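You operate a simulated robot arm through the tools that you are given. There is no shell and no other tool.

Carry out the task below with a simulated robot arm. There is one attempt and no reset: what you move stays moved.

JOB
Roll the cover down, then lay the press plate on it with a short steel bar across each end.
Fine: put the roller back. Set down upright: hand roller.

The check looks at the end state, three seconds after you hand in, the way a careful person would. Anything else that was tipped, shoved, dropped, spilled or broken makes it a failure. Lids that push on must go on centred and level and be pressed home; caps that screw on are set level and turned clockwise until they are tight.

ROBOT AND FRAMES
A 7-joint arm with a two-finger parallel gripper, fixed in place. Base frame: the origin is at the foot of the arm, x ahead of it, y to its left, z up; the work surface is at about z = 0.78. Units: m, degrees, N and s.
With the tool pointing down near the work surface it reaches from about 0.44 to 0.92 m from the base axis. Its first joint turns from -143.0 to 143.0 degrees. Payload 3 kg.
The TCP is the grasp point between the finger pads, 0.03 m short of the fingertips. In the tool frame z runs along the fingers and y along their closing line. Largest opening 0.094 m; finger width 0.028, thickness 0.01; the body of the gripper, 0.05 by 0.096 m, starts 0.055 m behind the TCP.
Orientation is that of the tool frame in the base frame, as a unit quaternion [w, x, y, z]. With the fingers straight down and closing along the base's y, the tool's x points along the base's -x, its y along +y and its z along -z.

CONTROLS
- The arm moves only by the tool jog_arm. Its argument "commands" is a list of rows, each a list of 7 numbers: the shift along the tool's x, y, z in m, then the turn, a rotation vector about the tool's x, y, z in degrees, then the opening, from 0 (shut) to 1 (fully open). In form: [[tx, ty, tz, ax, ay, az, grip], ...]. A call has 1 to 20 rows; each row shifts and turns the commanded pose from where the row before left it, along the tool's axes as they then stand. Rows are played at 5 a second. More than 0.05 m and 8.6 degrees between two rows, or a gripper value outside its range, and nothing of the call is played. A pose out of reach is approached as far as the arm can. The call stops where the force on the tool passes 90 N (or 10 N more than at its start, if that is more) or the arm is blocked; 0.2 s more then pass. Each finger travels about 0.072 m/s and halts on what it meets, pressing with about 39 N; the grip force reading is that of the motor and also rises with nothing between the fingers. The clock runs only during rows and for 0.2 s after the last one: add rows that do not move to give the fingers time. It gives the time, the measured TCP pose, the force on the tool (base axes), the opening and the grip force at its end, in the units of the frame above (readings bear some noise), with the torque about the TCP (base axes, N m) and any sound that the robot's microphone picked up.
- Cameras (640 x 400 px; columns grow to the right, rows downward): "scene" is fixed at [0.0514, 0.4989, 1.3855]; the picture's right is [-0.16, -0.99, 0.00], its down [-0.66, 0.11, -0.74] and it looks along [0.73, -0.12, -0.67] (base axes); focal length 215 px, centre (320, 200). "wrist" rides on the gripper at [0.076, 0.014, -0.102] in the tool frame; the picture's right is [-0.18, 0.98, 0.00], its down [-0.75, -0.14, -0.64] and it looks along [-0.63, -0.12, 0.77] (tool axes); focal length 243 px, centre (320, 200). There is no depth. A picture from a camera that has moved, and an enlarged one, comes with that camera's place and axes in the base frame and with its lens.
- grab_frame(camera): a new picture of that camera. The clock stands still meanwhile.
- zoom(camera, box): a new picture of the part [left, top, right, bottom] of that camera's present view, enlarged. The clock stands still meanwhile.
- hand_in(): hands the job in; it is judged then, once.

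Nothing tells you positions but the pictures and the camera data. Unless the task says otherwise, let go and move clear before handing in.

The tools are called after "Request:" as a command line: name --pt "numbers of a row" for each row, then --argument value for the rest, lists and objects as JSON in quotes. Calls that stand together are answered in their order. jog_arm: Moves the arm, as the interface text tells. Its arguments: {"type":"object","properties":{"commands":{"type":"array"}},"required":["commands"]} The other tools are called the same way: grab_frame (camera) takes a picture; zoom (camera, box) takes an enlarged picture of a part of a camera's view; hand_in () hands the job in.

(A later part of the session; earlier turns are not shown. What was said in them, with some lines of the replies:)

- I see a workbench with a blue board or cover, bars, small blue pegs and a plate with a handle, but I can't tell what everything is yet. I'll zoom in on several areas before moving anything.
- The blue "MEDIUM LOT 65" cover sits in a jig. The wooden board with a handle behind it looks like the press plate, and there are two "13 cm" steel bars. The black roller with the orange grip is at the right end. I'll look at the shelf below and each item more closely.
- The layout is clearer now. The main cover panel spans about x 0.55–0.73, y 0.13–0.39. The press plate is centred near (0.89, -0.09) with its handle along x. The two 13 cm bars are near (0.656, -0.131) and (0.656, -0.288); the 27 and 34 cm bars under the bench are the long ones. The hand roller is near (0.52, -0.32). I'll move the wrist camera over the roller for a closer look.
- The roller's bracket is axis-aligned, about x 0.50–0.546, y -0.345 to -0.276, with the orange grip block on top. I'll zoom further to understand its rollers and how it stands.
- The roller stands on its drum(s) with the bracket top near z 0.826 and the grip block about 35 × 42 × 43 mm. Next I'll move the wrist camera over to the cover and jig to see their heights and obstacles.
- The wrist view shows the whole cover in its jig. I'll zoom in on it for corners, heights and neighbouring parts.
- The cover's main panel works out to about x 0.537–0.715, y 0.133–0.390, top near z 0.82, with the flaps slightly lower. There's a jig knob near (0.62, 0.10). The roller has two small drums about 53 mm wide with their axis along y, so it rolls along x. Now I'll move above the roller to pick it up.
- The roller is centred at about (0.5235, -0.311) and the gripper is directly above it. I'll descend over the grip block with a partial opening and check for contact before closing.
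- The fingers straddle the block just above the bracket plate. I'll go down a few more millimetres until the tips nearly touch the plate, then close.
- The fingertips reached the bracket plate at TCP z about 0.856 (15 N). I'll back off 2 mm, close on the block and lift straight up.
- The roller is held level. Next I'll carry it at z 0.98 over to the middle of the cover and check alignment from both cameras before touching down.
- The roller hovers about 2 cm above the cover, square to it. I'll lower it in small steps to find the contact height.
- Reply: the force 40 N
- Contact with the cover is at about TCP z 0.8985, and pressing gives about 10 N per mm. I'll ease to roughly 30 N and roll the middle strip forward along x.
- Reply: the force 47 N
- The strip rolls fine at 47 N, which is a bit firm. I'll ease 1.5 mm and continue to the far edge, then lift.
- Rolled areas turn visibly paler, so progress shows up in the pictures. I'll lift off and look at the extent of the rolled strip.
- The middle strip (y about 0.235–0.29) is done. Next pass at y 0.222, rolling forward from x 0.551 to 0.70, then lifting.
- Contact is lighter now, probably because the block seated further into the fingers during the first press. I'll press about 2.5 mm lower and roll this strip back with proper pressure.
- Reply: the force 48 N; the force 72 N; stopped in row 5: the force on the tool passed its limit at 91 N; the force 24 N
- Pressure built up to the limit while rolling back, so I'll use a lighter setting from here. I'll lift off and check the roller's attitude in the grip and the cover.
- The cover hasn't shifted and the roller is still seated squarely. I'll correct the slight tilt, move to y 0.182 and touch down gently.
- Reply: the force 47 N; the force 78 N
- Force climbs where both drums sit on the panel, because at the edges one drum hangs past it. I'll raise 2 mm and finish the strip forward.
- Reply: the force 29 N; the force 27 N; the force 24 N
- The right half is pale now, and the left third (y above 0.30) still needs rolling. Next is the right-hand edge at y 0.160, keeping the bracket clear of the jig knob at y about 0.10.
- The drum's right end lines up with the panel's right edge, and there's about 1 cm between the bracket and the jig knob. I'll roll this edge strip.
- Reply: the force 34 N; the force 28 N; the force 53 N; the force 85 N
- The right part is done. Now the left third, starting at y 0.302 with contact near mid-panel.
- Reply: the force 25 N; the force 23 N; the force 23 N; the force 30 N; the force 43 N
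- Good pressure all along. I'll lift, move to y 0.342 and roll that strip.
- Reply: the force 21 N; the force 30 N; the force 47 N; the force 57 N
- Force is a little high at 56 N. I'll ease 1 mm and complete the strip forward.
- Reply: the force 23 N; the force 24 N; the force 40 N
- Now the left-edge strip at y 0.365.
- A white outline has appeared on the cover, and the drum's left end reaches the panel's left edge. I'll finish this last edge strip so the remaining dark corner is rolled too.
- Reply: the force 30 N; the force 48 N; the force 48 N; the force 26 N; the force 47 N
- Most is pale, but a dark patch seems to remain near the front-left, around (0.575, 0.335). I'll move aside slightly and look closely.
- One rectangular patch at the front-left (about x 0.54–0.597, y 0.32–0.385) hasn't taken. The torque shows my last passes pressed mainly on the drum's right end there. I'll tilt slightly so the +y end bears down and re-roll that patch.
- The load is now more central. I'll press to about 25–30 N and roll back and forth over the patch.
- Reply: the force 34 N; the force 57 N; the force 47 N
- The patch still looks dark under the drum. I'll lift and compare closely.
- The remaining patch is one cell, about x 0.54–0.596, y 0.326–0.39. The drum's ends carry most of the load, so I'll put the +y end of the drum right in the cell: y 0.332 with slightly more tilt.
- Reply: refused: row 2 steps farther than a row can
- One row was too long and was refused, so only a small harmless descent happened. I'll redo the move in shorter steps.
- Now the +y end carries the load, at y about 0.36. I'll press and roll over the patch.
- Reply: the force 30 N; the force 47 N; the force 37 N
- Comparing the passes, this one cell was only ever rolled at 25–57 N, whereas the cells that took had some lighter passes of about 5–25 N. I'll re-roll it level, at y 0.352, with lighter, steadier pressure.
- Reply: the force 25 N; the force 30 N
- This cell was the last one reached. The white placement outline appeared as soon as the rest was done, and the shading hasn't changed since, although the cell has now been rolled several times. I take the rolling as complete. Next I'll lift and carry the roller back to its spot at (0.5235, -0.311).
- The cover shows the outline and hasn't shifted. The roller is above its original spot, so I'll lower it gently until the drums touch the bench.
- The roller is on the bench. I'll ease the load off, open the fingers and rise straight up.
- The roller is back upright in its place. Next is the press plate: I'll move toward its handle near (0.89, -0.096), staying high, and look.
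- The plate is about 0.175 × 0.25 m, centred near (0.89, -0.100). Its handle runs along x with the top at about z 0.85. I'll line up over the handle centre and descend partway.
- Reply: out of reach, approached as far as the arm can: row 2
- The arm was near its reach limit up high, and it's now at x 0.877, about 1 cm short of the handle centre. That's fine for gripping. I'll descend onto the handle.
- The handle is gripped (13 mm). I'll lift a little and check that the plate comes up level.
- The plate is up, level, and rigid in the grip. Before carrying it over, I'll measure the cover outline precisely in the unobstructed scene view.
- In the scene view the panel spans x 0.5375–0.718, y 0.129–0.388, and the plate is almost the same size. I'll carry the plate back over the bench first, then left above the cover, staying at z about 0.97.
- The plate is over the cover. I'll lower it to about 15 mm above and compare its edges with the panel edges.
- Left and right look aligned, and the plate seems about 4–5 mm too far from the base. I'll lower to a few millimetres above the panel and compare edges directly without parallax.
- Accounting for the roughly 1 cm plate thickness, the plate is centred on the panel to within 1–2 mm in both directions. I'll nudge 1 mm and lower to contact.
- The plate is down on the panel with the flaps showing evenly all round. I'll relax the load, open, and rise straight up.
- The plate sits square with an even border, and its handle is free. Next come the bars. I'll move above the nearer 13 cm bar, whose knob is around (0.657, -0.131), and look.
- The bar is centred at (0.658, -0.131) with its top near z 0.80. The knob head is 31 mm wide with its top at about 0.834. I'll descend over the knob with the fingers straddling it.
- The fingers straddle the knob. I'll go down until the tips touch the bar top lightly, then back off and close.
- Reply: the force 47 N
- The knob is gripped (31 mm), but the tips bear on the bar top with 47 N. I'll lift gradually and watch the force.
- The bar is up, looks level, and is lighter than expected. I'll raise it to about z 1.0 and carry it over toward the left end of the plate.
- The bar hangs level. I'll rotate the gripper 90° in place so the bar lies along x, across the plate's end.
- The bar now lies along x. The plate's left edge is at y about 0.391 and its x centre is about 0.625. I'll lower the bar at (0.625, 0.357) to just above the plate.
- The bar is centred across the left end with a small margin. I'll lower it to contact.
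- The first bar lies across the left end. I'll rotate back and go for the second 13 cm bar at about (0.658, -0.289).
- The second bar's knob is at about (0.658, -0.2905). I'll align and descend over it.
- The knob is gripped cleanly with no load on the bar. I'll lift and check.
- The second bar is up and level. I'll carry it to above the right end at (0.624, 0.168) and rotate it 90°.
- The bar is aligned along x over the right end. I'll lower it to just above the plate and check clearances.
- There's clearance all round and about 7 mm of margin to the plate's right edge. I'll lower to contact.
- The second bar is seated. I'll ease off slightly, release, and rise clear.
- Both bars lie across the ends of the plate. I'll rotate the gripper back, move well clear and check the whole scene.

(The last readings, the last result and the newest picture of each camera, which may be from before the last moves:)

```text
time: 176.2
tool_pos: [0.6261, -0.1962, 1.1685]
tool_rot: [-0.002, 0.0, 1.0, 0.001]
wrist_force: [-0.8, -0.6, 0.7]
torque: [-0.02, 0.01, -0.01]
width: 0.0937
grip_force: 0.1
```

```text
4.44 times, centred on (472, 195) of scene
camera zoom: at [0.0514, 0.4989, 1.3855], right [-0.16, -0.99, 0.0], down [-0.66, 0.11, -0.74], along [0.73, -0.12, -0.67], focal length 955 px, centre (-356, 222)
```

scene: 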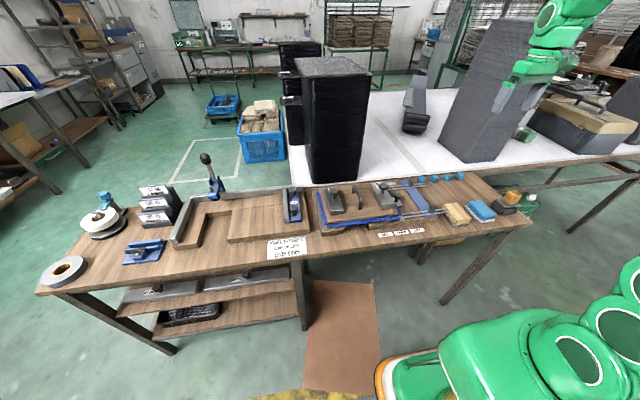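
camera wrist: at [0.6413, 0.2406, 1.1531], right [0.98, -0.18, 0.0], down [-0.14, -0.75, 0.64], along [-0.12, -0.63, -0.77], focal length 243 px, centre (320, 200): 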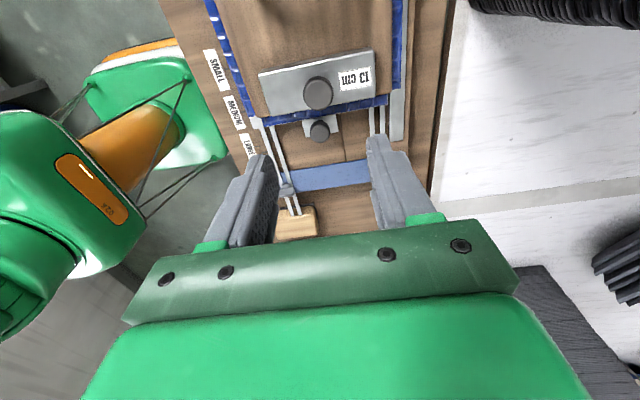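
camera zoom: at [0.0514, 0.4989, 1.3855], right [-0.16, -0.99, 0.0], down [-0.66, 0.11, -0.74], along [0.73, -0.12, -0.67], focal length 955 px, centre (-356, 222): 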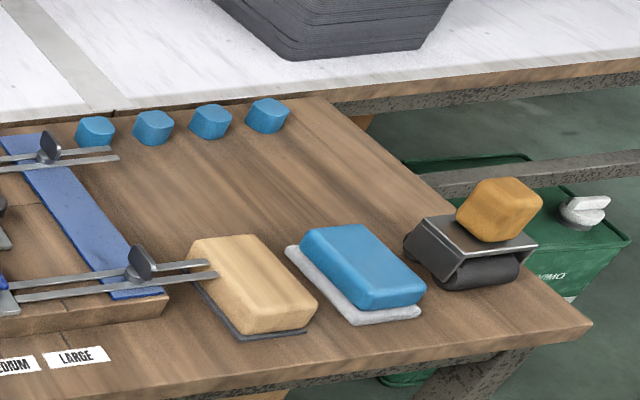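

The scene matches the job:
- **Cover:** rolled down.
- **Press plate:** square on the cover.
- **Bars:** one 13 cm bar across each end.
- **Roller:** upright back in its place.
- **Everything else:** undisturbed, with the arm clear and the gripper empty.

One front-left patch of the cover never changed shade, although I rolled it several times. I'm handing in.

Request:
hand_in

```text
The job is handed in.
```

I finished the job and handed it in, but one patch of the cover may not count as rolled.

- **Cover:** I rolled the whole cover with the hand roller, and most of it turned visibly paler. One patch at the front-left corner, about 5 × 6 cm, never changed shade. I rolled it several more times, both level and tilted. A white outline had already appeared on the cover by then. I took that to mean the cover was done, but I couldn't confirm it.
- **Press plate:** it sits square on the cover, centred to within a couple of millimetres, with the blue flaps showing evenly all round.
- **Steel bars:** one 13 cm bar lies across each end of the plate, with a small margin to the plate's edge. The 27 cm and 34 cm bars stay on the shelf.
- **Roller:** it is back upright where it started.

While rolling, the force briefly hit the 90 N limit once and the arm stopped. The cover did not move. Nothing else on the bench looked disturbed, and the arm was clear with an empty gripper when I handed in.
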